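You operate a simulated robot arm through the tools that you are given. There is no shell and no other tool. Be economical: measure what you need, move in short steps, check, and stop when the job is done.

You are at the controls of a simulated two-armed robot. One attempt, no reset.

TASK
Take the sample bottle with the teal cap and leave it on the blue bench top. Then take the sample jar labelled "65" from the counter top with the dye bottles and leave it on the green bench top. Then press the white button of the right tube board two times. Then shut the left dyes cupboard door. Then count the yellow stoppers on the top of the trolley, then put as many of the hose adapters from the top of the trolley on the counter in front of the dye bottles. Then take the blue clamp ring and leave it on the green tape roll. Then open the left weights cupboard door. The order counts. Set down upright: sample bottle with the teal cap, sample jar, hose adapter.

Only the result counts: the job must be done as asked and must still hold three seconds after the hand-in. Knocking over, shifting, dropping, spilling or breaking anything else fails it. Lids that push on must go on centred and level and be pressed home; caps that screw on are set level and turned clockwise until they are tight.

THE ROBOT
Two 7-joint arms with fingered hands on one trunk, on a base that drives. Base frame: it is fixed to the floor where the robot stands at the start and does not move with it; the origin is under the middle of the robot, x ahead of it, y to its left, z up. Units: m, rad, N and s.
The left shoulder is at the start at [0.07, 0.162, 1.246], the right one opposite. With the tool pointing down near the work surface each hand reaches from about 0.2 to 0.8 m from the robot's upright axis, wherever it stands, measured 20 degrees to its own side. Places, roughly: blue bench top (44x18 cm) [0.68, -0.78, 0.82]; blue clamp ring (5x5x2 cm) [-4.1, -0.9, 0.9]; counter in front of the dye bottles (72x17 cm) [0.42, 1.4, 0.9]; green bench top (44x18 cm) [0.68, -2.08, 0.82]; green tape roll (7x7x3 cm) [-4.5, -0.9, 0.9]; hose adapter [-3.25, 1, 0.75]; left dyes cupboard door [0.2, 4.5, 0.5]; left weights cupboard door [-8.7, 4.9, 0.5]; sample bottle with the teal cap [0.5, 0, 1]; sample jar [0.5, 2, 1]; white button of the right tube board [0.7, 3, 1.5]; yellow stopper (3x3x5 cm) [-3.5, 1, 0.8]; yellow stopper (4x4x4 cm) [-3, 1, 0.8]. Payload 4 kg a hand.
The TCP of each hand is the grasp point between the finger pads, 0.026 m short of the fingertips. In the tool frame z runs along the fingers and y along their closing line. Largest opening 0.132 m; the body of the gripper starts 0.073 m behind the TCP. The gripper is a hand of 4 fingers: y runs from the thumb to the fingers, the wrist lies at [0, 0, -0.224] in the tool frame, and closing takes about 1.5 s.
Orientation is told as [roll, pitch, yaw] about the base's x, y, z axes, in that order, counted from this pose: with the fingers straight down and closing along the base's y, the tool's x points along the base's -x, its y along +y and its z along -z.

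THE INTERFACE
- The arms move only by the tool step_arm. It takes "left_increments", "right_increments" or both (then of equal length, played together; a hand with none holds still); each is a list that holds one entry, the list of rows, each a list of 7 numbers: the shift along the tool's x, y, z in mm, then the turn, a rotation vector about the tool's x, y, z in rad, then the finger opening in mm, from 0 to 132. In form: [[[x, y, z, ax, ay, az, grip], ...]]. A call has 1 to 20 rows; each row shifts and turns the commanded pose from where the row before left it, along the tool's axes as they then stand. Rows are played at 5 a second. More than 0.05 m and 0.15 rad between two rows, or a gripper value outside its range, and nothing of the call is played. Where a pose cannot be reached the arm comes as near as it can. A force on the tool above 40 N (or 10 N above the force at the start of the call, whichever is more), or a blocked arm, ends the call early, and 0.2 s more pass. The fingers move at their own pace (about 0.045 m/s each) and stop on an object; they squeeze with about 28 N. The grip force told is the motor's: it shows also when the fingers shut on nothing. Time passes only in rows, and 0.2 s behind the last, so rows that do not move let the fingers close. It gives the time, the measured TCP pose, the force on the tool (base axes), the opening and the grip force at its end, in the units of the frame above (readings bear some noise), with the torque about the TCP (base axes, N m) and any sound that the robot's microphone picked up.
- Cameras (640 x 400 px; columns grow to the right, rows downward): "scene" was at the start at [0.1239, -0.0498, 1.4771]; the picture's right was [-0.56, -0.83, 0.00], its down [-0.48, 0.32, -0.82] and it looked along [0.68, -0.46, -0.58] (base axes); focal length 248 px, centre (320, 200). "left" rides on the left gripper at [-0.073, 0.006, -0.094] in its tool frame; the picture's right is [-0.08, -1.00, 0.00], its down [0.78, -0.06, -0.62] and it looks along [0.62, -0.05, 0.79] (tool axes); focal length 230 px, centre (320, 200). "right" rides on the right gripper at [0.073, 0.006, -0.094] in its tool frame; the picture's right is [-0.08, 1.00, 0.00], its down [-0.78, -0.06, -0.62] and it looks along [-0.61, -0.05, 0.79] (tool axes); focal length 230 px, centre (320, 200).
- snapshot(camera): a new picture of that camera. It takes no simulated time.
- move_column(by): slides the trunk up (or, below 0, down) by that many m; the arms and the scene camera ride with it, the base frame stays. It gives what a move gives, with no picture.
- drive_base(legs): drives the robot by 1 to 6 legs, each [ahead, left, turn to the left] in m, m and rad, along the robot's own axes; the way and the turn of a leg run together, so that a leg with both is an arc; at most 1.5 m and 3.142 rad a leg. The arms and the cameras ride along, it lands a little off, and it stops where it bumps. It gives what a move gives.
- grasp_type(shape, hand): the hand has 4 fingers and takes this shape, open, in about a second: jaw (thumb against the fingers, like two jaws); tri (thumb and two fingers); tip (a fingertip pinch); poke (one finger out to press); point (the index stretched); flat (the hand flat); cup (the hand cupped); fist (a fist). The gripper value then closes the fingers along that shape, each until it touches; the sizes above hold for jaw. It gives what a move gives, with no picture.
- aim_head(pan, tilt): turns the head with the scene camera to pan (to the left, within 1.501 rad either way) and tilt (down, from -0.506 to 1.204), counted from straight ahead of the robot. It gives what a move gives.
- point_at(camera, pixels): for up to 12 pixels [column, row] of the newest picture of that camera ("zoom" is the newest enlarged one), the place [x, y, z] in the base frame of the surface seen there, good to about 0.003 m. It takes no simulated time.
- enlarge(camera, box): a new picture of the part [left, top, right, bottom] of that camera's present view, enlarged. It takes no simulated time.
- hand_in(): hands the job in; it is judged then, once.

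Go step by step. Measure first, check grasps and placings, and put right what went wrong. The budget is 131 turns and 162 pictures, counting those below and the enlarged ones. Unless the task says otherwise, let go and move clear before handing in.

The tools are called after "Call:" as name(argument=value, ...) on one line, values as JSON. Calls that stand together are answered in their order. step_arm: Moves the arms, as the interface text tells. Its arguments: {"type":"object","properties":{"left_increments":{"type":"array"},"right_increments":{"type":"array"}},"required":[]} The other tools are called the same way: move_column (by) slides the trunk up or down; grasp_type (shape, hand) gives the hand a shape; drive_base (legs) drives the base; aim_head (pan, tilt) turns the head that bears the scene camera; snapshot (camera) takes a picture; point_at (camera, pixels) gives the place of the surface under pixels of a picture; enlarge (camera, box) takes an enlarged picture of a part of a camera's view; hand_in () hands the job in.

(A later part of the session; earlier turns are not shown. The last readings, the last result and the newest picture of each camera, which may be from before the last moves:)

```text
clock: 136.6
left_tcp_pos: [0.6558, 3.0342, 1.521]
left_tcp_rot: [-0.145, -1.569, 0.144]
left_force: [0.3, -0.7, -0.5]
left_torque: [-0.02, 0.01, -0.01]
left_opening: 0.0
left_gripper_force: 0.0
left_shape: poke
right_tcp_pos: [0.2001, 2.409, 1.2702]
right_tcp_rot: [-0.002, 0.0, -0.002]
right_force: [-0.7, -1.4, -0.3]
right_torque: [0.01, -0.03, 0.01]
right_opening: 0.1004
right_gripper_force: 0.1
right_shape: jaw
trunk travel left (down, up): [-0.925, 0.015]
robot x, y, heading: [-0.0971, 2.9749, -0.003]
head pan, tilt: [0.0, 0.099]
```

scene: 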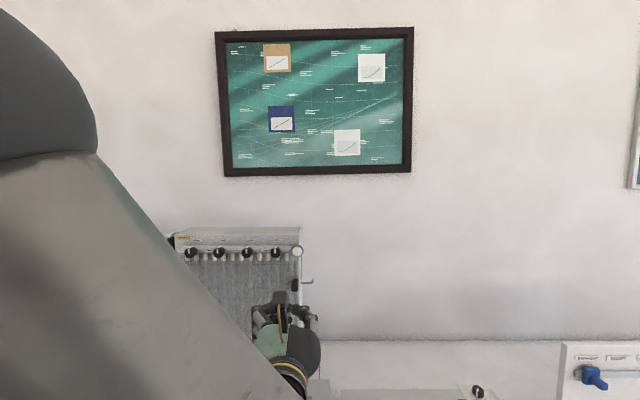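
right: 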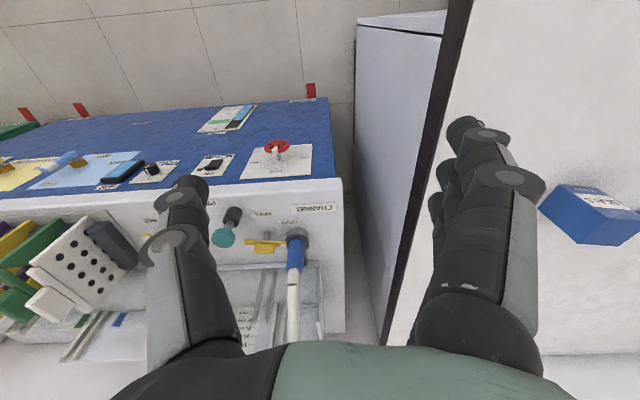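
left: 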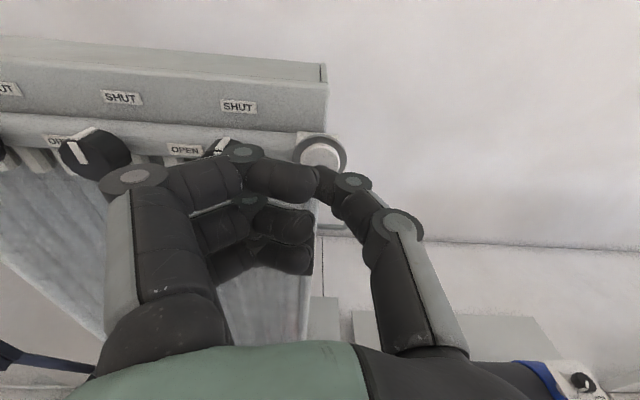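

Call:
step_arm(left_increments=[[[0, 0, 2, 0, 0, 0, 0], [0, 0, 2, 0, 0, 0, 0], [0, 0, 1, 0, 0, 0, 0]]])

Call:
enlarge(camera="left", box=[200, 90, 400, 230])

```text
clock: 137.4
left_tcp_pos: [0.6618, 3.0333, 1.5211]
left_tcp_rot: [-0.314, -1.571, 0.311]
left_force: [-2.2, 0.0, 0.0]
left_torque: [0.02, 0.0, 0.0]
left_opening: 0.0003
left_gripper_force: 0.0
left_shape: poke
right_tcp_pos: [0.1998, 2.4075, 1.2711]
right_tcp_rot: [0.0, 0.0, -0.002]
right_force: [-0.7, -0.3, 0.1]
right_torque: [0.03, 0.01, 0.03]
right_opening: 0.1004
right_gripper_force: 0.0
right_shape: jaw
trunk travel left (down, up): [-0.925, 0.015]
robot x, y, heading: [-0.1022, 2.9772, 0.0]
head pan, tilt: [0.0, 0.099]
heard: click
```

```text
2.86 times, centred on (300, 160) of left
```

zoom: 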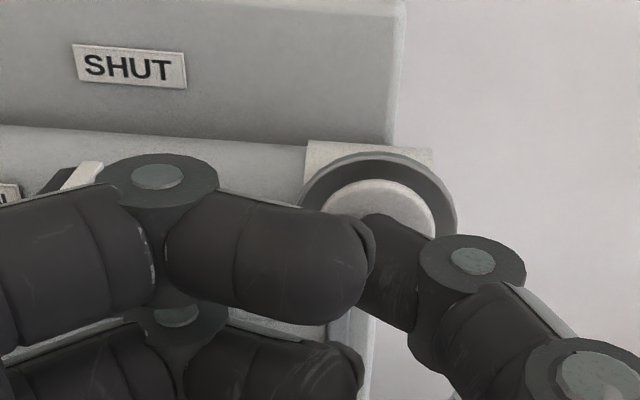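

One click heard. Back off fully.

Call:
step_arm(left_increments=[[[0, 0, -5, 0, 0, 0, 0], [0, 0, -8, 0, 0, 0, 0], [0, 0, 0, 0, 0, 0, 0], [0, 0, 0, 0, 0, 0, 0], [0, 0, 0, 0, 0, 0, 0]]])

```text
clock: 138.6
left_tcp_pos: [0.6482, 3.0332, 1.5207]
left_tcp_rot: [-0.161, -1.569, 0.158]
left_force: [-0.2, 0.1, -0.2]
left_torque: [0.01, 0.01, 0.03]
left_opening: 0.0
left_gripper_force: 0.1
left_shape: poke
right_tcp_pos: [0.2, 2.4086, 1.2706]
right_tcp_rot: [0.002, 0.001, -0.001]
right_force: [0.5, -0.7, 0.1]
right_torque: [0.0, -0.02, 0.04]
right_opening: 0.1001
right_gripper_force: 0.1
right_shape: jaw
trunk travel left (down, up): [-0.925, 0.015]
robot x, y, heading: [-0.101, 2.9747, 0.001]
head pan, tilt: [0.0, 0.099]
```

Released. Press the second time with the same travel.

Call:
step_arm(left_increments=[[[0, 0, 8, 0, 0, 0, 0], [0, 0, 2, 0, 0, 0, 0], [0, 0, 2, 0, 0, 0, 0], [0, 0, 1, 0, 0, 0, 0], [0, 0, 0, 0, 0, 0, 0]]])

```text
clock: 139.8
left_tcp_pos: [0.6605, 3.0317, 1.5215]
left_tcp_rot: [-0.122, -1.571, 0.119]
left_force: [-2.3, 1.1, -0.5]
left_torque: [-0.01, 0.02, -0.01]
left_opening: 0.0
left_gripper_force: 0.0
left_shape: poke
right_tcp_pos: [0.2003, 2.409, 1.2701]
right_tcp_rot: [0.0, 0.001, -0.002]
right_force: [-0.5, 0.7, 0.3]
right_torque: [0.01, -0.02, 0.01]
right_opening: 0.1003
right_gripper_force: 0.0
right_shape: jaw
trunk travel left (down, up): [-0.925, 0.015]
robot x, y, heading: [-0.104, 2.9792, 0.002]
head pan, tilt: [0.0, 0.099]
heard: click
```

Second click heard. Retreat, back off and drive toward the dyes cupboard.

Call:
step_arm(left_increments=[[[0, 0, -20, 0, 0, 0, 0], [0, 0, -40, 0, 0, 0, 0], [0, 0, -40, 0, 0, 0, 0], [0, 0, -40, 0, 0, 0, 0]]])

Call:
drive_base(legs=[[-0.65, 0, 0], [0, 0.7, 0]])

Call:
aim_head(pan=0.35, tilt=0.6)

Call:
snapshot(camera="scene")

Call:
snapshot(camera="left")

```text
clock: 140.8
left_tcp_pos: [0.5161, 3.0294, 1.524]
left_tcp_rot: [2.141, -1.565, -2.144]
left_force: [-0.7, 0.4, 0.2]
left_torque: [0.02, -0.01, 0.05]
left_opening: 0.0
left_gripper_force: 0.1
left_shape: poke
right_tcp_pos: [0.1968, 2.4046, 1.2695]
right_tcp_rot: [0.004, -0.005, -0.003]
right_force: [-1.0, 0.7, 0.6]
right_torque: [0.01, -0.01, 0.0]
right_opening: 0.1005
right_gripper_force: 0.0
right_shape: jaw
trunk travel left (down, up): [-0.925, 0.015]
robot x, y, heading: [-0.0998, 2.9738, -0.002]
head pan, tilt: [0.0, 0.099]
```

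```text
clock: 147.9
left_tcp_pos: [-0.1255, 3.7306, 1.5216]
left_tcp_rot: [0.758, -1.57, -0.761]
left_force: [-0.7, -0.1, -0.1]
left_torque: [0.0, -0.01, 0.06]
left_opening: 0.0001
left_gripper_force: 0.1
left_shape: poke
right_tcp_pos: [-0.4471, 3.1065, 1.2707]
right_tcp_rot: [0.002, 0.0, -0.005]
right_force: [0.4, 0.5, 1.2]
right_torque: [0.02, 0.03, 0.0]
right_opening: 0.1003
right_gripper_force: 0.0
right_shape: jaw
trunk travel left (down, up): [-0.925, 0.015]
robot x, y, heading: [-0.748, 3.6733, -0.005]
head pan, tilt: [0.0, 0.099]
```

```text
clock: 148.8
left_tcp_pos: [-0.1253, 3.7337, 1.5213]
left_tcp_rot: [-0.55, -1.567, 0.546]
left_force: [0.4, -0.1, -0.4]
left_torque: [-0.03, 0.01, 0.0]
left_opening: 0.0
left_gripper_force: 0.1
left_shape: poke
right_tcp_pos: [-0.4472, 3.1076, 1.2708]
right_tcp_rot: [0.0, 0.0, -0.003]
right_force: [-0.1, 0.5, -0.4]
right_torque: [0.01, -0.03, -0.02]
right_opening: 0.1004
right_gripper_force: 0.0
right_shape: jaw
trunk travel left (down, up): [-0.925, 0.015]
robot x, y, heading: [-0.7485, 3.6752, -0.001]
head pan, tilt: [0.351, 0.6]
```

```text
101 pictures are left
```

scene: 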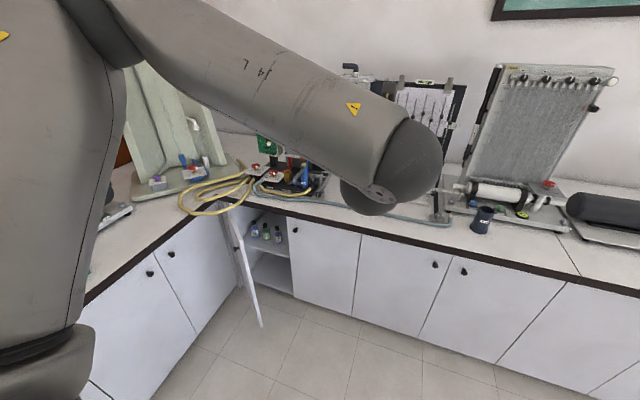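

```text
100 pictures are left
```

left: 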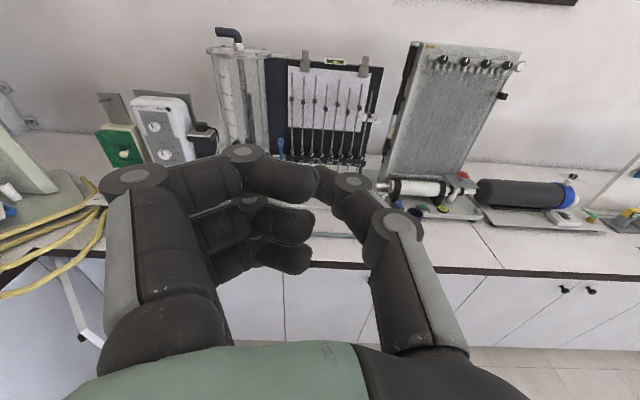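

The open door is at (245,270), seen with its cupboard holding dye bottles. Measure it.

Call:
enlarge(camera="scene", box=[150, 180, 370, 340])

Call:
point_at(camera="zoom", pixels=[[235, 130], [300, 380], [320, 410], [265, 250], [290, 330], [225, 100], [415, 140], [415, 330], [245, 180], [270, 300], [330, 415]])

```text
2.50 times, centred on (260, 260) of scene
```

zoom: 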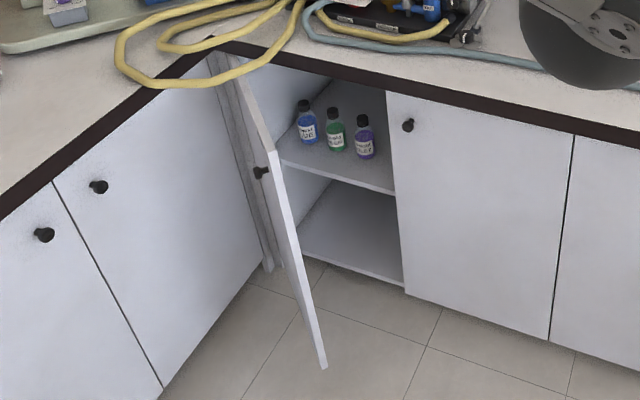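

```text
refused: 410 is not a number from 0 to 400
```

Call:
point_at(camera="zoom", pixels=[[232, 95], [268, 160], [320, 365], [312, 355], [262, 172], [225, 75], [395, 100], [405, 280], [245, 120], [272, 250], [280, 225], [262, 130]])

```text
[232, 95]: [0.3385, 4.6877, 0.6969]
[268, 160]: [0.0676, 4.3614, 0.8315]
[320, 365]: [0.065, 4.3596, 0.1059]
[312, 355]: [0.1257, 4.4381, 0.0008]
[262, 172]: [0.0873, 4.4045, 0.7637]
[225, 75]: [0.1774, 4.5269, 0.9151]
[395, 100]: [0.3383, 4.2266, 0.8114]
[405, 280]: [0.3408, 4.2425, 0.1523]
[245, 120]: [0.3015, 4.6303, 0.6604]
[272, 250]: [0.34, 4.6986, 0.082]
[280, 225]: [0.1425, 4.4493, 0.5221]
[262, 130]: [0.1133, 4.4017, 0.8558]
```

Door free edge is at (0.067, 4.36), hinge near (0.34, 4.66); it stands about 42° open and a straight push in +x at y ≈ 4.37, z ≈ 0.62 shuts it. I'll check where my left arm lies before lowering.

Call:
point_at(camera="scene", pixels=[[110, 60], [60, 150], [85, 250], [200, 50], [300, 100], [390, 160], [30, 380], [110, 200]])

Call:
enlarge(camera="scene", box=[60, 160, 260, 400])

```text
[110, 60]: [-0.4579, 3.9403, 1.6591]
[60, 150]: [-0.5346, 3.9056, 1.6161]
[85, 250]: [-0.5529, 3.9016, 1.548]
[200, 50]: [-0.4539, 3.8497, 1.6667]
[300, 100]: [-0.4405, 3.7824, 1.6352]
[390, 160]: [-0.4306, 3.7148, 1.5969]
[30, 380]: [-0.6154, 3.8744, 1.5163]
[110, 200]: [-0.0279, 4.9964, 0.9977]
```

```text
1.67 times, centred on (160, 280) of scene
```

zoom: 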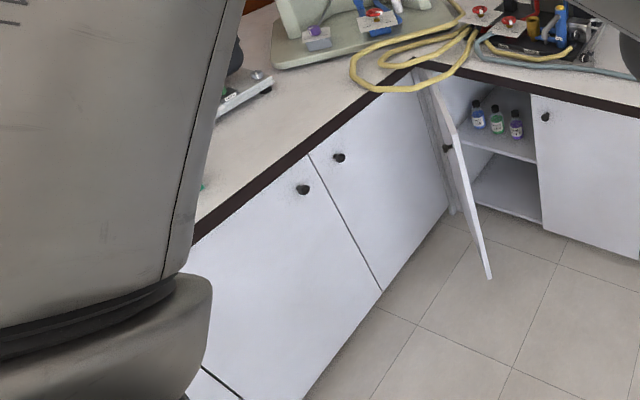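

The elbow extends 0.33 m to the left, so I'll shift the hand 100 mm further left of the robot, lower the trunk 0.9 and move to y 4.385.

Call:
step_arm(left_increments=[[[0, 34, 0, 0, 0, 0, 0], [0, 33, 0, 0, 0, 0, 0], [0, 33, 0, 0, 0, 0, 0], [0, 0, 0, 0, 0, 0, 0]]])

Call:
move_column(by=-0.9)

Call:
drive_base(legs=[[0, 0.55, 0]])

Call:
snapshot(camera="left")

Call:
snapshot(camera="scene")

```text
clock: 149.8
left_tcp_pos: [-0.1263, 3.8319, 1.5208]
left_tcp_rot: [1.022, -1.569, -1.028]
left_force: [0.5, 0.4, -0.5]
left_torque: [-0.02, 0.0, 0.01]
left_opening: 0.0
left_gripper_force: 0.1
left_shape: poke
right_tcp_pos: [-0.4467, 3.1072, 1.2707]
right_tcp_rot: [0.001, 0.001, -0.004]
right_force: [-0.2, -0.3, 0.4]
right_torque: [-0.01, 0.01, -0.01]
right_opening: 0.1005
right_gripper_force: 0.2
right_shape: jaw
trunk travel left (down, up): [-0.925, 0.015]
robot x, y, heading: [-0.7465, 3.672, -0.003]
head pan, tilt: [0.351, 0.6]
```

```text
refused: -0.9 is not a number from -0.4 to 0.4
```

```text
clock: 152.9
left_tcp_pos: [-0.1252, 4.3805, 1.5223]
left_tcp_rot: [0.935, -1.569, -0.936]
left_force: [-0.1, -0.9, -0.2]
left_torque: [0.0, 0.02, -0.01]
left_opening: 0.0
left_gripper_force: 0.0
left_shape: poke
right_tcp_pos: [-0.4444, 3.6545, 1.2698]
right_tcp_rot: [0.001, -0.001, -0.001]
right_force: [0.3, -0.1, -0.5]
right_torque: [-0.02, 0.01, 0.03]
right_opening: 0.1005
right_gripper_force: 0.1
right_shape: jaw
trunk travel left (down, up): [-0.925, 0.015]
robot x, y, heading: [-0.7486, 4.2258, -0.004]
head pan, tilt: [0.351, 0.6]
```

```text
97 pictures are left
```

left: 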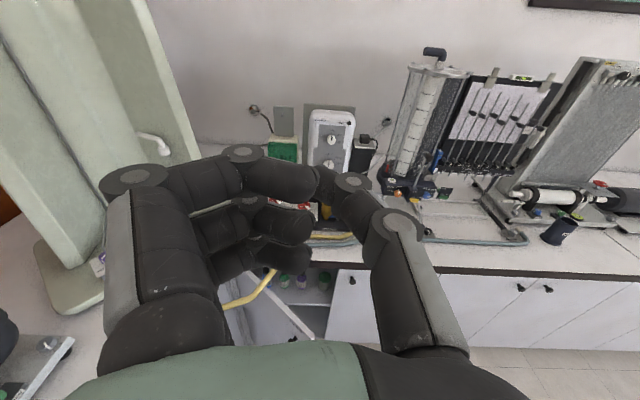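

```text
96 pictures are left
```

scene: 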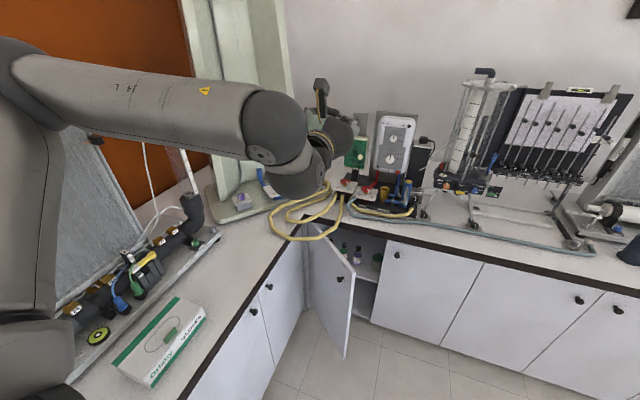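

Call:
point_at(camera="scene", pixels=[[205, 375], [285, 245], [20, 60], [50, 120], [30, 330], [275, 225], [300, 240], [60, 370], [334, 330], [350, 285], [340, 280]])

```text
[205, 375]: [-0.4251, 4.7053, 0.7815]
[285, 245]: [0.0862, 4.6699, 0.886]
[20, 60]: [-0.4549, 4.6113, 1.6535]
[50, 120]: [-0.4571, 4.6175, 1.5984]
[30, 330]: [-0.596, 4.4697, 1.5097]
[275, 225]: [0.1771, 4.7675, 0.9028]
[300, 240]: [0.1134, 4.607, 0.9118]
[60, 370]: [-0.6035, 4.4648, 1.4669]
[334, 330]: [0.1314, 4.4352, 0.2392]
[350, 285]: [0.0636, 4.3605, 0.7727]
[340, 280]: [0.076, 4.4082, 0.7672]
```

The elbow would graze the left counter (edge y 4.67), so I'll turn the robot 0.35 rad left (standing further right), tuck the right arm and lower the trunk.

Call:
drive_base(legs=[[0, -0.3, 0], [0, 0, 0.35]])

Call:
step_arm(right_increments=[[[40, 0, 0, 0, 0, 0, 100], [40, 0, 0, 0, 0, 0, 100], [40, 0, 0, 0, 0, 0, 100], [30, 0, 0, 0, 0, 0, 100]]])

Call:
move_column(by=-0.4)

Call:
move_column(by=-0.4)

Call:
move_column(by=-0.1)

Call:
snapshot(camera="left")

```text
clock: 156.1
left_tcp_pos: [-0.2183, 4.2824, 1.5212]
left_tcp_rot: [0.74, -1.569, -0.392]
left_force: [0.0, 0.2, 0.2]
left_torque: [0.02, 0.02, -0.03]
left_opening: 0.0
left_gripper_force: 0.0
left_shape: poke
right_tcp_pos: [-0.2679, 3.4909, 1.2704]
right_tcp_rot: [-0.001, -0.002, 0.35]
right_force: [0.1, 0.4, 0.5]
right_torque: [0.03, 0.0, 0.03]
right_opening: 0.1003
right_gripper_force: 0.1
right_shape: jaw
trunk travel left (down, up): [-0.925, 0.015]
robot x, y, heading: [-0.7473, 3.9177, 0.351]
head pan, tilt: [0.351, 0.6]
```

```text
clock: 157.1
left_tcp_pos: [-0.2201, 4.2856, 1.5218]
left_tcp_rot: [-1.515, -1.569, 1.867]
left_force: [-0.2, 0.4, 0.0]
left_torque: [0.01, 0.03, -0.07]
left_opening: 0.0002
left_gripper_force: 0.1
left_shape: poke
right_tcp_pos: [-0.4098, 3.4403, 1.2714]
right_tcp_rot: [-0.003, -0.001, 0.351]
right_force: [0.6, -0.2, 0.5]
right_torque: [-0.02, -0.03, -0.04]
right_opening: 0.1005
right_gripper_force: 0.1
right_shape: jaw
trunk travel left (down, up): [-0.925, 0.015]
robot x, y, heading: [-0.7485, 3.9203, 0.353]
head pan, tilt: [0.351, 0.6]
```

```text
clock: 160.9
left_tcp_pos: [-0.2181, 4.2852, 1.1202]
left_tcp_rot: [-0.092, -1.57, 0.441]
left_force: [0.5, 0.6, -0.8]
left_torque: [0.01, 0.02, 0.0]
left_opening: 0.0
left_gripper_force: 0.0
left_shape: poke
right_tcp_pos: [-0.407, 3.4406, 0.8702]
right_tcp_rot: [0.001, 0.0, 0.35]
right_force: [0.9, -0.7, 0.2]
right_torque: [-0.06, -0.02, -0.01]
right_opening: 0.1003
right_gripper_force: 0.0
right_shape: jaw
trunk travel left (down, up): [-0.525, 0.415]
robot x, y, heading: [-0.7447, 3.9185, 0.353]
head pan, tilt: [0.351, 0.6]
```

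```text
clock: 164.8
left_tcp_pos: [-0.2179, 4.2849, 0.7211]
left_tcp_rot: [-0.072, -1.569, 0.423]
left_force: [0.3, -0.1, -0.6]
left_torque: [0.02, 0.01, -0.02]
left_opening: 0.0
left_gripper_force: 0.1
left_shape: poke
right_tcp_pos: [-0.4082, 3.4408, 0.4709]
right_tcp_rot: [0.0, -0.001, 0.353]
right_force: [0.2, 0.4, 0.1]
right_torque: [0.0, 0.03, 0.01]
right_opening: 0.1004
right_gripper_force: 0.0
right_shape: jaw
trunk travel left (down, up): [-0.125, 0.815]
robot x, y, heading: [-0.7485, 3.923, 0.354]
head pan, tilt: [0.351, 0.6]
```

```text
clock: 166.1
left_tcp_pos: [-0.2181, 4.2851, 0.6218]
left_tcp_rot: [-0.121, -1.569, 0.47]
left_force: [0.1, 0.2, 0.0]
left_torque: [0.02, 0.03, 0.02]
left_opening: 0.0001
left_gripper_force: 0.0
left_shape: poke
right_tcp_pos: [-0.4092, 3.4411, 0.371]
right_tcp_rot: [-0.001, 0.001, 0.35]
right_force: [0.2, 1.0, 0.7]
right_torque: [0.02, 0.02, 0.03]
right_opening: 0.1004
right_gripper_force: 0.0
right_shape: jaw
trunk travel left (down, up): [-0.025, 0.915]
robot x, y, heading: [-0.7452, 3.9211, 0.352]
head pan, tilt: [0.351, 0.6]
```

```text
95 pictures are left
```

left: 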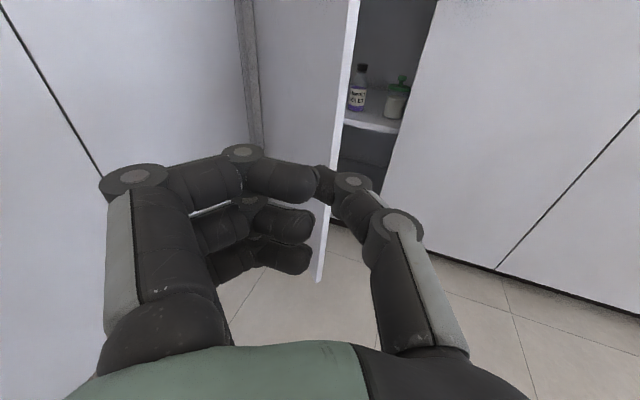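

Move the thumb tip to just outside the door near its free edge.

Call:
drive_base(legs=[[0.224, 0.04, 0]])

Call:
snapshot(camera="left")

Call:
snapshot(camera="scene")

```text
clock: 167.8
left_tcp_pos: [-0.0227, 4.4008, 0.6208]
left_tcp_rot: [-0.056, -1.568, 0.407]
left_force: [-0.5, 0.8, -0.3]
left_torque: [-0.03, -0.02, 0.01]
left_opening: 0.0001
left_gripper_force: 0.0
left_shape: poke
right_tcp_pos: [-0.2134, 3.5561, 0.3718]
right_tcp_rot: [0.001, 0.0, 0.352]
right_force: [-0.6, 0.5, 0.6]
right_torque: [-0.03, 0.03, 0.04]
right_opening: 0.1004
right_gripper_force: 0.0
right_shape: jaw
trunk travel left (down, up): [-0.025, 0.915]
robot x, y, heading: [-0.5469, 4.0358, 0.354]
head pan, tilt: [0.351, 0.6]
```

```text
94 pictures are left
```

left: 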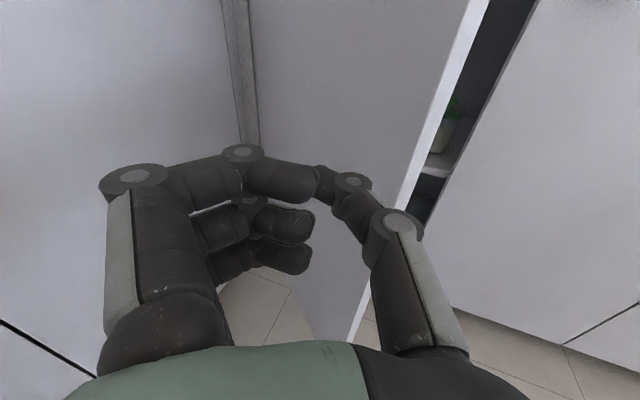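

```text
93 pictures are left
```

scene: 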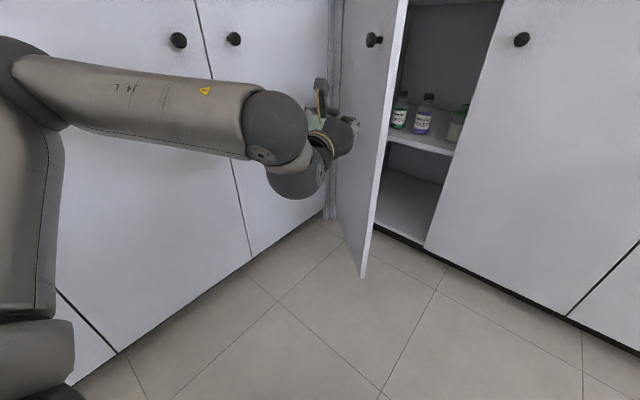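

The thumb is on the outer side of the door, clear to push. Drive 0.25 m in world +x.

Call:
drive_base(legs=[[0.141, -0.052, 0], [0.094, -0.038, 0]])

Call:
snapshot(camera="scene")

Call:
snapshot(camera="left")

```text
clock: 169.9
left_tcp_pos: [0.2284, 4.3958, 0.6211]
left_tcp_rot: [0.002, -1.569, 0.349]
left_force: [-0.6, 0.4, -0.8]
left_torque: [0.0, 0.04, -0.01]
left_opening: 0.0
left_gripper_force: 0.0
left_shape: poke
right_tcp_pos: [0.0367, 3.5504, 0.3715]
right_tcp_rot: [-0.002, 0.001, 0.35]
right_force: [0.8, 0.0, 0.2]
right_torque: [-0.02, -0.01, -0.03]
right_opening: 0.1002
right_gripper_force: 0.0
right_shape: jaw
trunk travel left (down, up): [-0.025, 0.915]
robot x, y, heading: [-0.2972, 4.029, 0.351]
head pan, tilt: [0.351, 0.6]
```

```text
92 pictures are left
```

scene: 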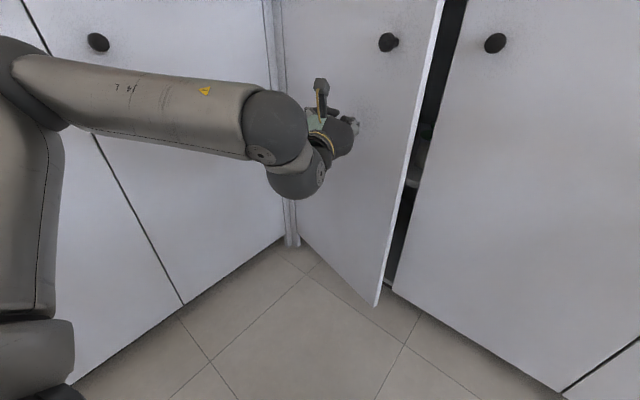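

```text
91 pictures are left
```

left: 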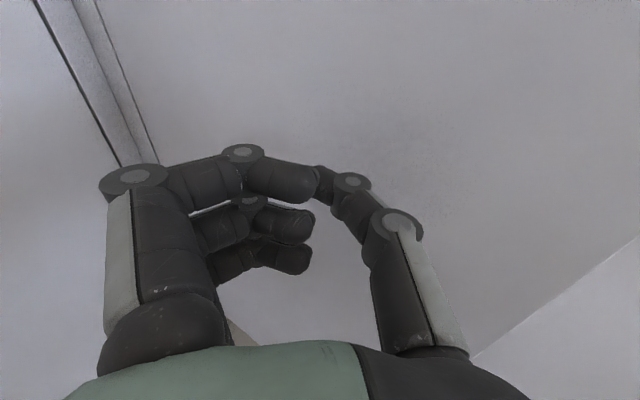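

The door is nearly shut. Finish with the arm in small steps in world +x.

Call:
step_arm(left_increments=[[[0, -5, 14, 0, 0, 0, 0], [0, -5, 14, 0, 0, 0, 0], [0, -5, 14, 0, 0, 0, 0], [0, -5, 14, 0, 0, 0, 0], [0, -4, 9, 0, 0, 0, 0], [0, -2, 5, 0, 0, 0, 0], [0, -2, 5, 0, 0, 0, 0], [0, -2, 5, 0, 0, 0, 0], [0, -2, 5, 0, 0, 0, 0], [0, -2, 5, 0, 0, 0, 0]]])

Call:
snapshot(camera="scene")

```text
clock: 172.2
left_tcp_pos: [0.3197, 4.393, 0.6228]
left_tcp_rot: [2.492, -1.569, -2.143]
left_force: [-27.3, -1.9, -0.5]
left_torque: [0.01, 0.01, 0.23]
left_opening: 0.0
left_gripper_force: 0.1
left_shape: poke
right_tcp_pos: [0.0372, 3.5524, 0.3729]
right_tcp_rot: [-0.001, -0.002, 0.352]
right_force: [0.0, -0.5, -0.2]
right_torque: [0.0, 0.0, -0.03]
right_opening: 0.1001
right_gripper_force: 0.0
right_shape: jaw
trunk travel left (down, up): [-0.025, 0.915]
robot x, y, heading: [-0.302, 4.0255, 0.354]
head pan, tilt: [0.351, 0.6]
stopped in row 10 (left hand): the force on the tool passed its limit at 42 N (the readings are from after the stop); the commanded pose is now the measured one
```

```text
90 pictures are left
```

scene: 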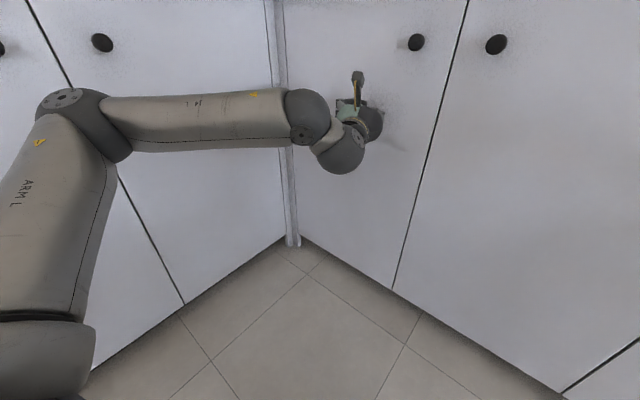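

The door is flush shut. Pull away and verify it stays shut.

Call:
step_arm(left_increments=[[[0, 2, -10, 0, 0, 0, 0], [0, 10, -30, 0, 0, 0, 0], [0, 10, -40, 0, 0, 0, 0], [0, 5, -40, 0, 0, 0, 0]]])

Call:
drive_base(legs=[[-0.6, -0.1, 0]])

Call:
move_column(by=0.4)

Call:
move_column(by=0.4)

Call:
snapshot(camera="scene")

```text
clock: 173.2
left_tcp_pos: [0.1981, 4.3769, 0.6223]
left_tcp_rot: [1.615, -1.568, -1.267]
left_force: [-0.5, 1.0, 0.2]
left_torque: [0.0, 0.02, 0.0]
left_opening: 0.0
left_gripper_force: 0.0
left_shape: poke
right_tcp_pos: [0.0363, 3.551, 0.3724]
right_tcp_rot: [0.0, -0.002, 0.351]
right_force: [-0.8, 0.3, 0.5]
right_torque: [0.04, 0.01, -0.01]
right_opening: 0.1003
right_gripper_force: 0.0
right_shape: jaw
trunk travel left (down, up): [-0.025, 0.915]
robot x, y, heading: [-0.3023, 4.0303, 0.352]
head pan, tilt: [0.351, 0.6]
```

```text
clock: 176.6
left_tcp_pos: [-0.3325, 4.0778, 0.6206]
left_tcp_rot: [0.538, -1.569, -0.184]
left_force: [0.8, -0.4, -0.5]
left_torque: [-0.03, 0.02, 0.03]
left_opening: 0.0
left_gripper_force: 0.1
left_shape: poke
right_tcp_pos: [-0.4882, 3.2508, 0.371]
right_tcp_rot: [0.0, 0.0, 0.357]
right_force: [-0.3, 0.0, -0.6]
right_torque: [-0.01, 0.0, 0.0]
right_opening: 0.1003
right_gripper_force: 0.1
right_shape: jaw
trunk travel left (down, up): [-0.025, 0.915]
robot x, y, heading: [-0.831, 3.7241, 0.359]
head pan, tilt: [0.351, 0.6]
```

```text
clock: 180.4
left_tcp_pos: [-0.3322, 4.0778, 1.0196]
left_tcp_rot: [0.538, -1.569, -0.184]
left_force: [0.6, -0.9, -0.5]
left_torque: [-0.01, -0.01, 0.01]
left_opening: 0.0
left_gripper_force: 0.1
left_shape: poke
right_tcp_pos: [-0.4893, 3.2501, 0.7704]
right_tcp_rot: [-0.001, 0.001, 0.358]
right_force: [-0.1, 0.0, 0.3]
right_torque: [0.0, -0.01, 0.01]
right_opening: 0.1005
right_gripper_force: 0.0
right_shape: jaw
trunk travel left (down, up): [-0.425, 0.515]
robot x, y, heading: [-0.8287, 3.7266, 0.356]
head pan, tilt: [0.351, 0.6]
```

```text
clock: 184.3
left_tcp_pos: [-0.3326, 4.078, 1.4204]
left_tcp_rot: [0.542, -1.568, -0.189]
left_force: [0.1, -0.3, 0.2]
left_torque: [-0.04, 0.01, 0.03]
left_opening: 0.0002
left_gripper_force: 0.0
left_shape: poke
right_tcp_pos: [-0.4901, 3.2504, 1.1716]
right_tcp_rot: [0.0, 0.0, 0.359]
right_force: [0.2, -0.2, -0.2]
right_torque: [0.03, -0.01, -0.07]
right_opening: 0.1005
right_gripper_force: 0.1
right_shape: jaw
trunk travel left (down, up): [-0.825, 0.115]
robot x, y, heading: [-0.8339, 3.7251, 0.363]
head pan, tilt: [0.351, 0.6]
```

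```text
89 pictures are left
```

scene: 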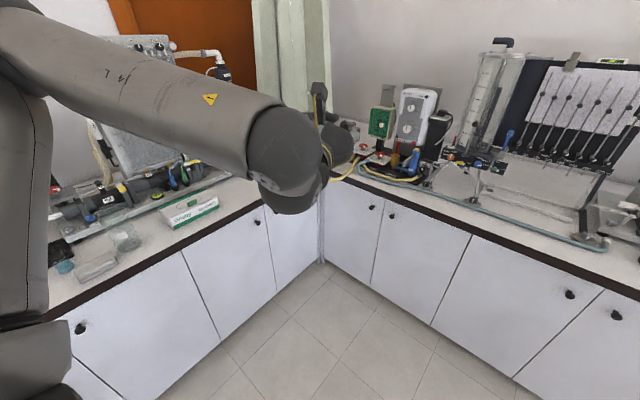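

The door is shut. Restore the left hand to tool-down jaw, then turn to look behind.

Call:
step_arm(left_increments=[[[33.5, 0, -2.5, 0, 0.15, 0, 0], [33.5, 0, -2.5, 0, 0.15, 0, 0], [33.5, 0, -2.5, 0, 0.15, 0, 0], [33.5, 0, -2.5, 0, 0.15, 0, 0], [33.5, 0, -2.5, 0, 0.15, 0, 0], [33.5, 0, -2.5, 0, 0.15, 0, 0], [33.5, 0, -2.5, 0, 0.15, 0, 0], [33.5, 0, -2.5, 0, 0.15, 0, 0], [33.5, 0, -2.5, 0, 0.15, 0, 0], [33.5, 0, -2.5, 0, 0.15, 0, 0], [15.5, 0, 0, 0, 0.07, 0, 0]]])

Call:
grasp_type(hand="left", shape="jaw")

Call:
drive_base(legs=[[0, 0, 1.2]])

Call:
aim_head(pan=1.4, tilt=0.35)

Call:
snapshot(camera="scene")

```text
clock: 186.7
left_tcp_pos: [-0.5427, 4.0001, 1.1943]
left_tcp_rot: [-0.001, 0.002, 0.353]
left_force: [0.1, -0.4, 0.1]
left_torque: [0.02, 0.01, -0.01]
left_opening: 0.0
left_gripper_force: 0.1
left_shape: poke
right_tcp_pos: [-0.4885, 3.2504, 1.171]
right_tcp_rot: [-0.002, 0.0, 0.357]
right_force: [-0.4, 0.1, 0.0]
right_torque: [0.0, 0.01, 0.01]
right_opening: 0.1004
right_gripper_force: 0.2
right_shape: jaw
trunk travel left (down, up): [-0.825, 0.115]
robot x, y, heading: [-0.8305, 3.7285, 0.357]
head pan, tilt: [0.351, 0.6]
```

```text
clock: 187.6
left_tcp_pos: [-0.5446, 4.0, 1.1965]
left_tcp_rot: [0.002, 0.0, 0.352]
left_force: [1.1, -0.6, -0.3]
left_torque: [0.0, -0.01, 0.03]
left_opening: 0.1318
left_gripper_force: 0.0
left_shape: jaw
right_tcp_pos: [-0.4891, 3.2503, 1.171]
right_tcp_rot: [0.0, 0.0, 0.358]
right_force: [0.6, 0.1, 0.6]
right_torque: [-0.01, 0.0, 0.02]
right_opening: 0.1005
right_gripper_force: 0.0
right_shape: jaw
trunk travel left (down, up): [-0.825, 0.115]
robot x, y, heading: [-0.8266, 3.7286, 0.364]
head pan, tilt: [0.351, 0.6]
```

```text
clock: 191.0
left_tcp_pos: [-0.9822, 4.0931, 1.1947]
left_tcp_rot: [0.001, -0.001, 1.558]
left_force: [0.3, 0.2, 0.1]
left_torque: [0.02, 0.06, -0.04]
left_opening: 0.132
left_gripper_force: 0.0
left_shape: jaw
right_tcp_pos: [-0.2636, 3.8758, 1.17]
right_tcp_rot: [0.0, 0.0, 1.563]
right_force: [-0.1, 0.1, -0.3]
right_torque: [0.04, -0.02, -0.01]
right_opening: 0.1002
right_gripper_force: 0.0
right_shape: jaw
trunk travel left (down, up): [-0.825, 0.115]
robot x, y, heading: [-0.8313, 3.7254, 1.561]
head pan, tilt: [0.351, 0.6]
```

```text
clock: 192.3
left_tcp_pos: [-0.9826, 4.0932, 1.1954]
left_tcp_rot: [0.0, 0.0, 1.557]
left_force: [-0.1, 0.1, 0.6]
left_torque: [-0.01, 0.06, 0.01]
left_opening: 0.1318
left_gripper_force: 0.0
left_shape: jaw
right_tcp_pos: [-0.2632, 3.8743, 1.1723]
right_tcp_rot: [0.0, -0.001, 1.562]
right_force: [0.4, -0.4, 0.1]
right_torque: [0.03, -0.01, -0.02]
right_opening: 0.1004
right_gripper_force: 0.1
right_shape: jaw
trunk travel left (down, up): [-0.825, 0.115]
robot x, y, heading: [-0.8317, 3.7231, 1.564]
head pan, tilt: [1.4, 0.351]
```

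```text
88 pictures are left
```

scene: 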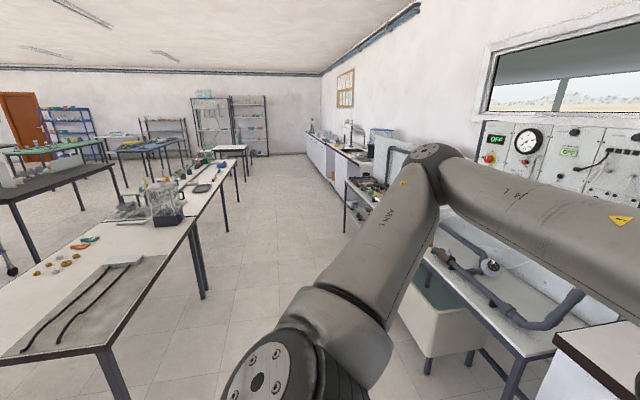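

Call:
point_at(camera="scene", pixels=[[95, 345], [192, 222], [30, 245], [230, 150], [205, 295], [15, 350], [345, 230], [10, 200], [430, 370]])

Call:
drive_base(legs=[[0, 0, 1.1]])

Call:
aim_head(pan=1.2, tilt=0.3)

Call:
snapshot(camera="scene")

```text
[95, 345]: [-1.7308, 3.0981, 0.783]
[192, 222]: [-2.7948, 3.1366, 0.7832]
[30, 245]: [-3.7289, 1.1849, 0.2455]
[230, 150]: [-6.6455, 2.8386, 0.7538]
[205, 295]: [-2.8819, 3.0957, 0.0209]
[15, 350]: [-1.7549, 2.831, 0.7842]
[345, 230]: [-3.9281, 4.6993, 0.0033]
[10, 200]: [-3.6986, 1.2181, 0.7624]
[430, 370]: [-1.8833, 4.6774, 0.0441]
```

```text
clock: 195.4
left_tcp_pos: [-1.226, 3.759, 1.195]
left_tcp_rot: [0.003, -0.001, 2.654]
left_force: [-0.4, -0.2, 0.4]
left_torque: [0.03, 0.0, 0.02]
left_opening: 0.1319
left_gripper_force: 0.1
left_shape: jaw
right_tcp_pos: [-0.7032, 4.2992, 1.1719]
right_tcp_rot: [0.001, 0.001, 2.659]
right_force: [-0.3, -0.4, 0.1]
right_torque: [0.0, 0.0, 0.01]
right_opening: 0.1002
right_gripper_force: 0.1
right_shape: jaw
trunk travel left (down, up): [-0.825, 0.115]
robot x, y, heading: [-0.8328, 3.7291, 2.663]
head pan, tilt: [1.4, 0.351]
```

```text
clock: 196.2
left_tcp_pos: [-1.2251, 3.7585, 1.1963]
left_tcp_rot: [0.0, -0.001, 2.655]
left_force: [0.2, 0.3, -0.5]
left_torque: [0.03, -0.02, 0.01]
left_opening: 0.1317
left_gripper_force: 0.1
left_shape: jaw
right_tcp_pos: [-0.7046, 4.2993, 1.1716]
right_tcp_rot: [-0.003, 0.001, 2.66]
right_force: [0.5, -0.5, -0.4]
right_torque: [0.0, -0.02, -0.01]
right_opening: 0.1005
right_gripper_force: 0.1
right_shape: jaw
trunk travel left (down, up): [-0.825, 0.115]
robot x, y, heading: [-0.8292, 3.7241, 2.665]
head pan, tilt: [1.201, 0.3]
```

```text
87 pictures are left
```

scene: 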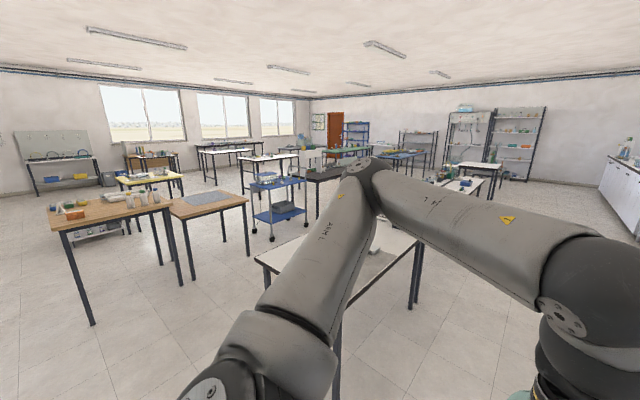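

The blue trolley is at about (278,195). Measure it and the tables between.

Call:
point_at(camera="scene", pixels=[[262, 185], [295, 182], [250, 188], [303, 180], [272, 240], [245, 200], [170, 210], [310, 262], [250, 250], [345, 172], [60, 225], [240, 165]])

Call:
enlarge(camera="scene", box=[220, 130, 380, 260])

```text
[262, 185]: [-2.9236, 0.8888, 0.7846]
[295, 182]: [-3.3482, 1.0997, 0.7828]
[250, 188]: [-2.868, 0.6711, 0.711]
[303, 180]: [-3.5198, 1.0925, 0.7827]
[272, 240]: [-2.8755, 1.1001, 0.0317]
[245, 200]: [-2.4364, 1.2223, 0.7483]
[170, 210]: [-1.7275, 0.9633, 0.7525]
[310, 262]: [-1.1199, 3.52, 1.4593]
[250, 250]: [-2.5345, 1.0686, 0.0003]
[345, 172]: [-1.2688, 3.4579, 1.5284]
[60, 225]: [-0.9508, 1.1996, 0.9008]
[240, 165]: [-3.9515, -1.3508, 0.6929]
```

```text
3.08 times, centred on (300, 195) of scene
```

zoom: 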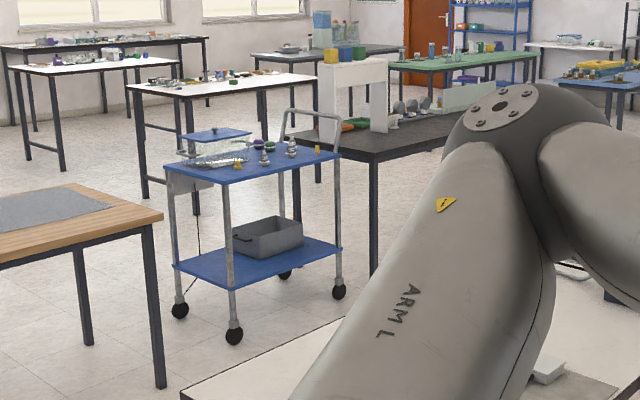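

Call:
point_at(camera="scene", pixels=[[259, 263], [266, 285], [300, 245], [92, 320], [50, 228], [182, 283], [418, 300], [205, 225], [165, 205]])

Call:
drive_base(legs=[[0, 0, 0.477]])

Call:
aim_head(pan=0.6, tilt=0.5)

Call:
snapshot(camera="scene")

```text
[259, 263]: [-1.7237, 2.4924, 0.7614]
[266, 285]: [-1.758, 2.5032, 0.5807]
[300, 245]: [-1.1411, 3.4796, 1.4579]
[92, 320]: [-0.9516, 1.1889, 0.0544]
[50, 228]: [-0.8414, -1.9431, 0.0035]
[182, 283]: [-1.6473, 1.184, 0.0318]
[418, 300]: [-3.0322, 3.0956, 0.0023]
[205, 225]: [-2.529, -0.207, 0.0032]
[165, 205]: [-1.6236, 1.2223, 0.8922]
```

```text
clock: 198.0
left_tcp_pos: [-1.195, 3.5709, 1.1955]
left_tcp_rot: [0.001, 0.0, 3.139]
left_force: [-0.6, -0.4, -0.7]
left_torque: [0.01, 0.03, -0.02]
left_opening: 0.1319
left_gripper_force: 0.0
left_shape: jaw
right_tcp_pos: [-0.9839, 4.2924, 1.171]
right_tcp_rot: [0.001, 0.001, -3.138]
right_force: [0.1, 0.0, 1.2]
right_torque: [0.0, 0.02, 0.0]
right_opening: 0.1003
right_gripper_force: 0.1
right_shape: jaw
trunk travel left (down, up): [-0.825, 0.115]
robot x, y, heading: [-0.8314, 3.727, -3.133]
head pan, tilt: [1.201, 0.3]
```

```text
clock: 199.0
left_tcp_pos: [-1.1941, 3.5713, 1.1957]
left_tcp_rot: [0.0, -0.002, 3.139]
left_force: [-0.1, -0.2, -0.6]
left_torque: [-0.02, -0.01, -0.01]
left_opening: 0.1319
left_gripper_force: 0.1
left_shape: jaw
right_tcp_pos: [-0.9836, 4.2917, 1.1718]
right_tcp_rot: [-0.002, 0.002, -3.138]
right_force: [0.7, 0.1, 0.5]
right_torque: [-0.02, 0.02, 0.0]
right_opening: 0.1003
right_gripper_force: 0.0
right_shape: jaw
trunk travel left (down, up): [-0.825, 0.115]
robot x, y, heading: [-0.8324, 3.7306, -3.14]
head pan, tilt: [0.6, 0.499]
```

```text
85 pictures are left
```

scene: 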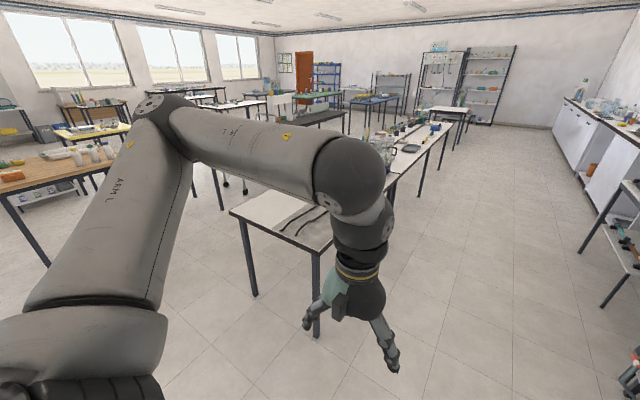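

The lane between the white table (south edge y 2.49) and the wood table (north edge y 1.22) leads to the trolley's +y side. Drive to (-3.2, 1.86) and face the trolley.

Call:
drive_base(legs=[[0, 0.95, 0], [0, 0.92, 0], [1.2, 0, 0], [1.2, 0, 0], [0, 0, 1.57]])

Call:
aim_head(pan=0.0, tilt=0.75)

Call:
snapshot(camera="scene")

```text
clock: 223.5
left_tcp_pos: [-3.0676, 1.5051, 1.196]
left_tcp_rot: [0.002, 0.0, -1.577]
left_force: [-0.6, -0.6, 0.7]
left_torque: [0.02, 0.0, 0.0]
left_opening: 0.132
left_gripper_force: 0.0
left_shape: jaw
right_tcp_pos: [-3.7884, 1.7183, 1.1719]
right_tcp_rot: [0.0, 0.002, -1.571]
right_force: [-1.2, 0.9, -0.8]
right_torque: [0.0, 0.0, -0.02]
right_opening: 0.1004
right_gripper_force: 0.1
right_shape: jaw
trunk travel left (down, up): [-0.825, 0.115]
robot x, y, heading: [-3.2221, 1.8734, -1.563]
head pan, tilt: [0.6, 0.499]
```

```text
clock: 224.5
left_tcp_pos: [-3.0664, 1.507, 1.1953]
left_tcp_rot: [0.001, 0.001, -1.575]
left_force: [-0.2, 0.0, 0.4]
left_torque: [-0.01, -0.01, 0.01]
left_opening: 0.1323
left_gripper_force: 0.0
left_shape: jaw
right_tcp_pos: [-3.7878, 1.7184, 1.1697]
right_tcp_rot: [-0.002, 0.001, -1.571]
right_force: [0.0, -0.4, 0.5]
right_torque: [0.0, 0.02, 0.0]
right_opening: 0.1004
right_gripper_force: 0.2
right_shape: jaw
trunk travel left (down, up): [-0.825, 0.115]
robot x, y, heading: [-3.2236, 1.8693, -1.562]
head pan, tilt: [0.0, 0.75]
```

```text
84 pictures are left
```

scene: 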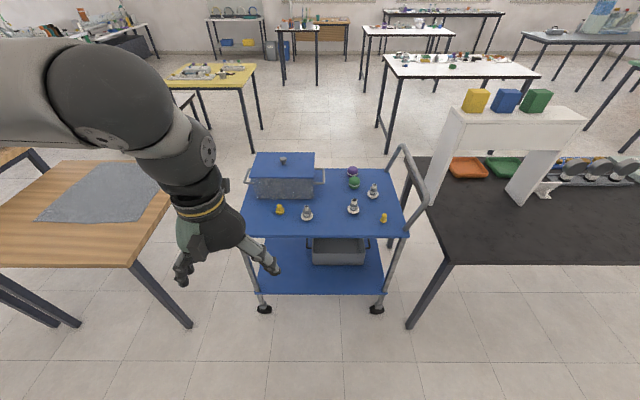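

The trolley top is in view at (320,200). Enlarge to count stoppers and adapters.

Call:
enlarge(camera="scene", box=[235, 140, 415, 250])

Call:
point_at(camera="zoom", pixels=[[160, 245], [255, 265], [255, 280], [423, 250], [490, 195], [420, 150], [527, 280], [417, 115], [60, 320], [590, 330], [420, 230], [490, 170]])

```text
3.56 times, centred on (325, 195) of scene
```

zoom: 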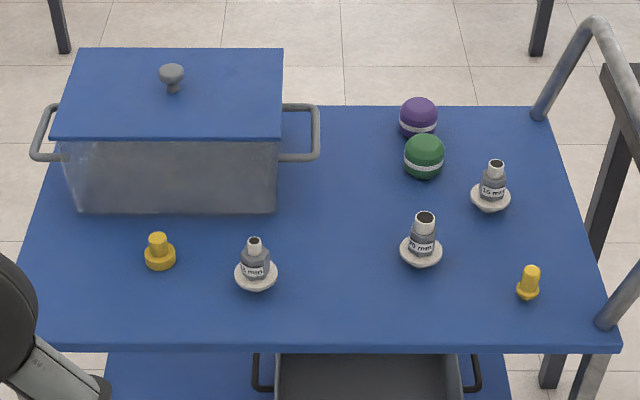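

```text
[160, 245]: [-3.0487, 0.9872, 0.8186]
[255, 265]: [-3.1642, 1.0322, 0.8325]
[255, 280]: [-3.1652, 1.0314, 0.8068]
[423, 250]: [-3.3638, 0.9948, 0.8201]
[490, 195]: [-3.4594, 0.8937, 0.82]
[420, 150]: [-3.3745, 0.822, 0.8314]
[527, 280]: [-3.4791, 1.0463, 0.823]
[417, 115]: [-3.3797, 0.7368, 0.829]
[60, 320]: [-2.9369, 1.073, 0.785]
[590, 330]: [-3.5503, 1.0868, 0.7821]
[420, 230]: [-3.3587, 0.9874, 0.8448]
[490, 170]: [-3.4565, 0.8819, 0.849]
```

I see two yellow stoppers ((160,250) and (527,283)) and three hose adapters. I'll go nearer and higher to check nothing is hidden behind the tank.

Call:
drive_base(legs=[[0.34, -0.04, -0.008]])

Call:
move_column(by=0.1)

Call:
aim_head(pan=0.15, tilt=0.95)

Call:
snapshot(camera="scene")

Call:
snapshot(camera="left")

```text
clock: 226.8
left_tcp_pos: [-3.1126, 1.1666, 1.1958]
left_tcp_rot: [-0.001, -0.003, -1.587]
left_force: [0.2, 0.1, 0.9]
left_torque: [0.0, 0.01, 0.02]
left_opening: 0.1317
left_gripper_force: 0.0
left_shape: jaw
right_tcp_pos: [-3.8301, 1.3864, 1.1713]
right_tcp_rot: [-0.001, -0.001, -1.581]
right_force: [0.8, 0.2, -0.1]
right_torque: [-0.02, 0.01, -0.01]
right_opening: 0.1004
right_gripper_force: 0.0
right_shape: jaw
trunk travel left (down, up): [-0.825, 0.115]
robot x, y, heading: [-3.2644, 1.5309, -1.581]
head pan, tilt: [0.0, 0.75]
```

```text
clock: 228.1
left_tcp_pos: [-3.1122, 1.1652, 1.2965]
left_tcp_rot: [0.001, -0.001, -1.585]
left_force: [0.0, 0.1, -0.1]
left_torque: [-0.01, -0.02, -0.01]
left_opening: 0.132
left_gripper_force: 0.0
left_shape: jaw
right_tcp_pos: [-3.8317, 1.384, 1.2708]
right_tcp_rot: [-0.002, 0.001, -1.581]
right_force: [-0.4, -0.1, 0.6]
right_torque: [-0.01, 0.0, 0.02]
right_opening: 0.1004
right_gripper_force: 0.0
right_shape: jaw
trunk travel left (down, up): [-0.925, 0.015]
robot x, y, heading: [-3.2609, 1.5312, -1.579]
head pan, tilt: [0.0, 0.75]
```

```text
clock: 228.8
left_tcp_pos: [-3.1118, 1.1643, 1.2959]
left_tcp_rot: [-0.001, 0.001, -1.587]
left_force: [0.1, -0.8, -1.3]
left_torque: [0.03, -0.02, -0.01]
left_opening: 0.1317
left_gripper_force: 0.1
left_shape: jaw
right_tcp_pos: [-3.8309, 1.3846, 1.2699]
right_tcp_rot: [-0.002, -0.001, -1.582]
right_force: [-0.3, -0.1, -0.1]
right_torque: [-0.01, 0.01, -0.02]
right_opening: 0.1006
right_gripper_force: 0.0
right_shape: jaw
trunk travel left (down, up): [-0.925, 0.015]
robot x, y, heading: [-3.2602, 1.5298, -1.581]
head pan, tilt: [0.15, 0.949]
```

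```text
82 pictures are left
```

scene: 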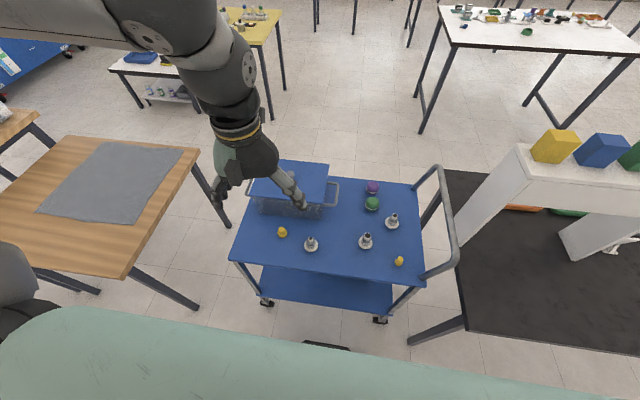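

```text
81 pictures are left
```

left: 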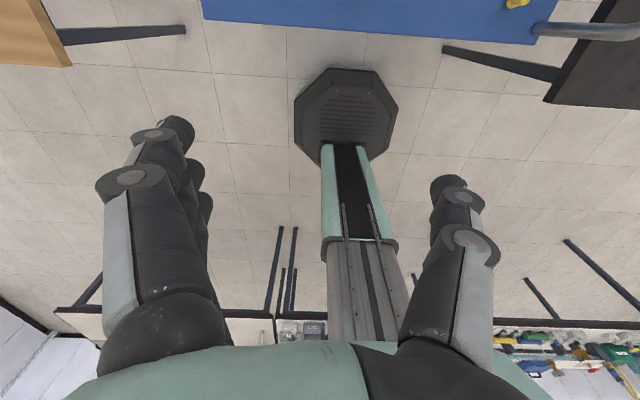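

Call:
point_at(camera="scene", pixels=[[320, 165], [322, 190], [380, 181], [310, 175], [317, 208], [340, 180], [280, 215]])

Call:
step_arm(left_increments=[[[-40, 15, 0, 0, 0, 0, 60], [-40, 15, 0, 0, 0, 0, 60], [-40, 15, 0, 0, 0, 0, 60], [-40, 15, 0, 0, 0, 0, 60], [-40, 15, 0, 0, 0, 0, 60]]])

Call:
snapshot(camera="left")

```text
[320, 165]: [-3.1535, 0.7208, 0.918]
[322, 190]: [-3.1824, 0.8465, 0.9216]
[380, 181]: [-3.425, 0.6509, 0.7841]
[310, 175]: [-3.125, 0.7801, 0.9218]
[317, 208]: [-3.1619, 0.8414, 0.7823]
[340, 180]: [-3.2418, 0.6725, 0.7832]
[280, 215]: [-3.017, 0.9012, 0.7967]
```

```text
clock: 230.0
left_tcp_pos: [-3.0399, 0.9619, 1.2958]
left_tcp_rot: [0.003, 0.002, -1.585]
left_force: [1.4, -1.5, -0.6]
left_torque: [-0.01, 0.01, 0.0]
left_opening: 0.0608
left_gripper_force: 0.0
left_shape: jaw
right_tcp_pos: [-3.8321, 1.3829, 1.2722]
right_tcp_rot: [-0.002, 0.002, -1.584]
right_force: [-0.8, -0.6, 0.6]
right_torque: [-0.02, 0.02, -0.01]
right_opening: 0.1003
right_gripper_force: 0.0
right_shape: jaw
trunk travel left (down, up): [-0.925, 0.015]
robot x, y, heading: [-3.2658, 1.535, -1.577]
head pan, tilt: [0.15, 0.949]
```

```text
80 pictures are left
```

left: 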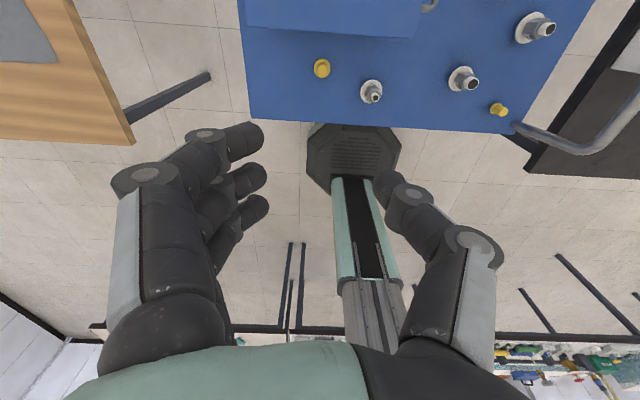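

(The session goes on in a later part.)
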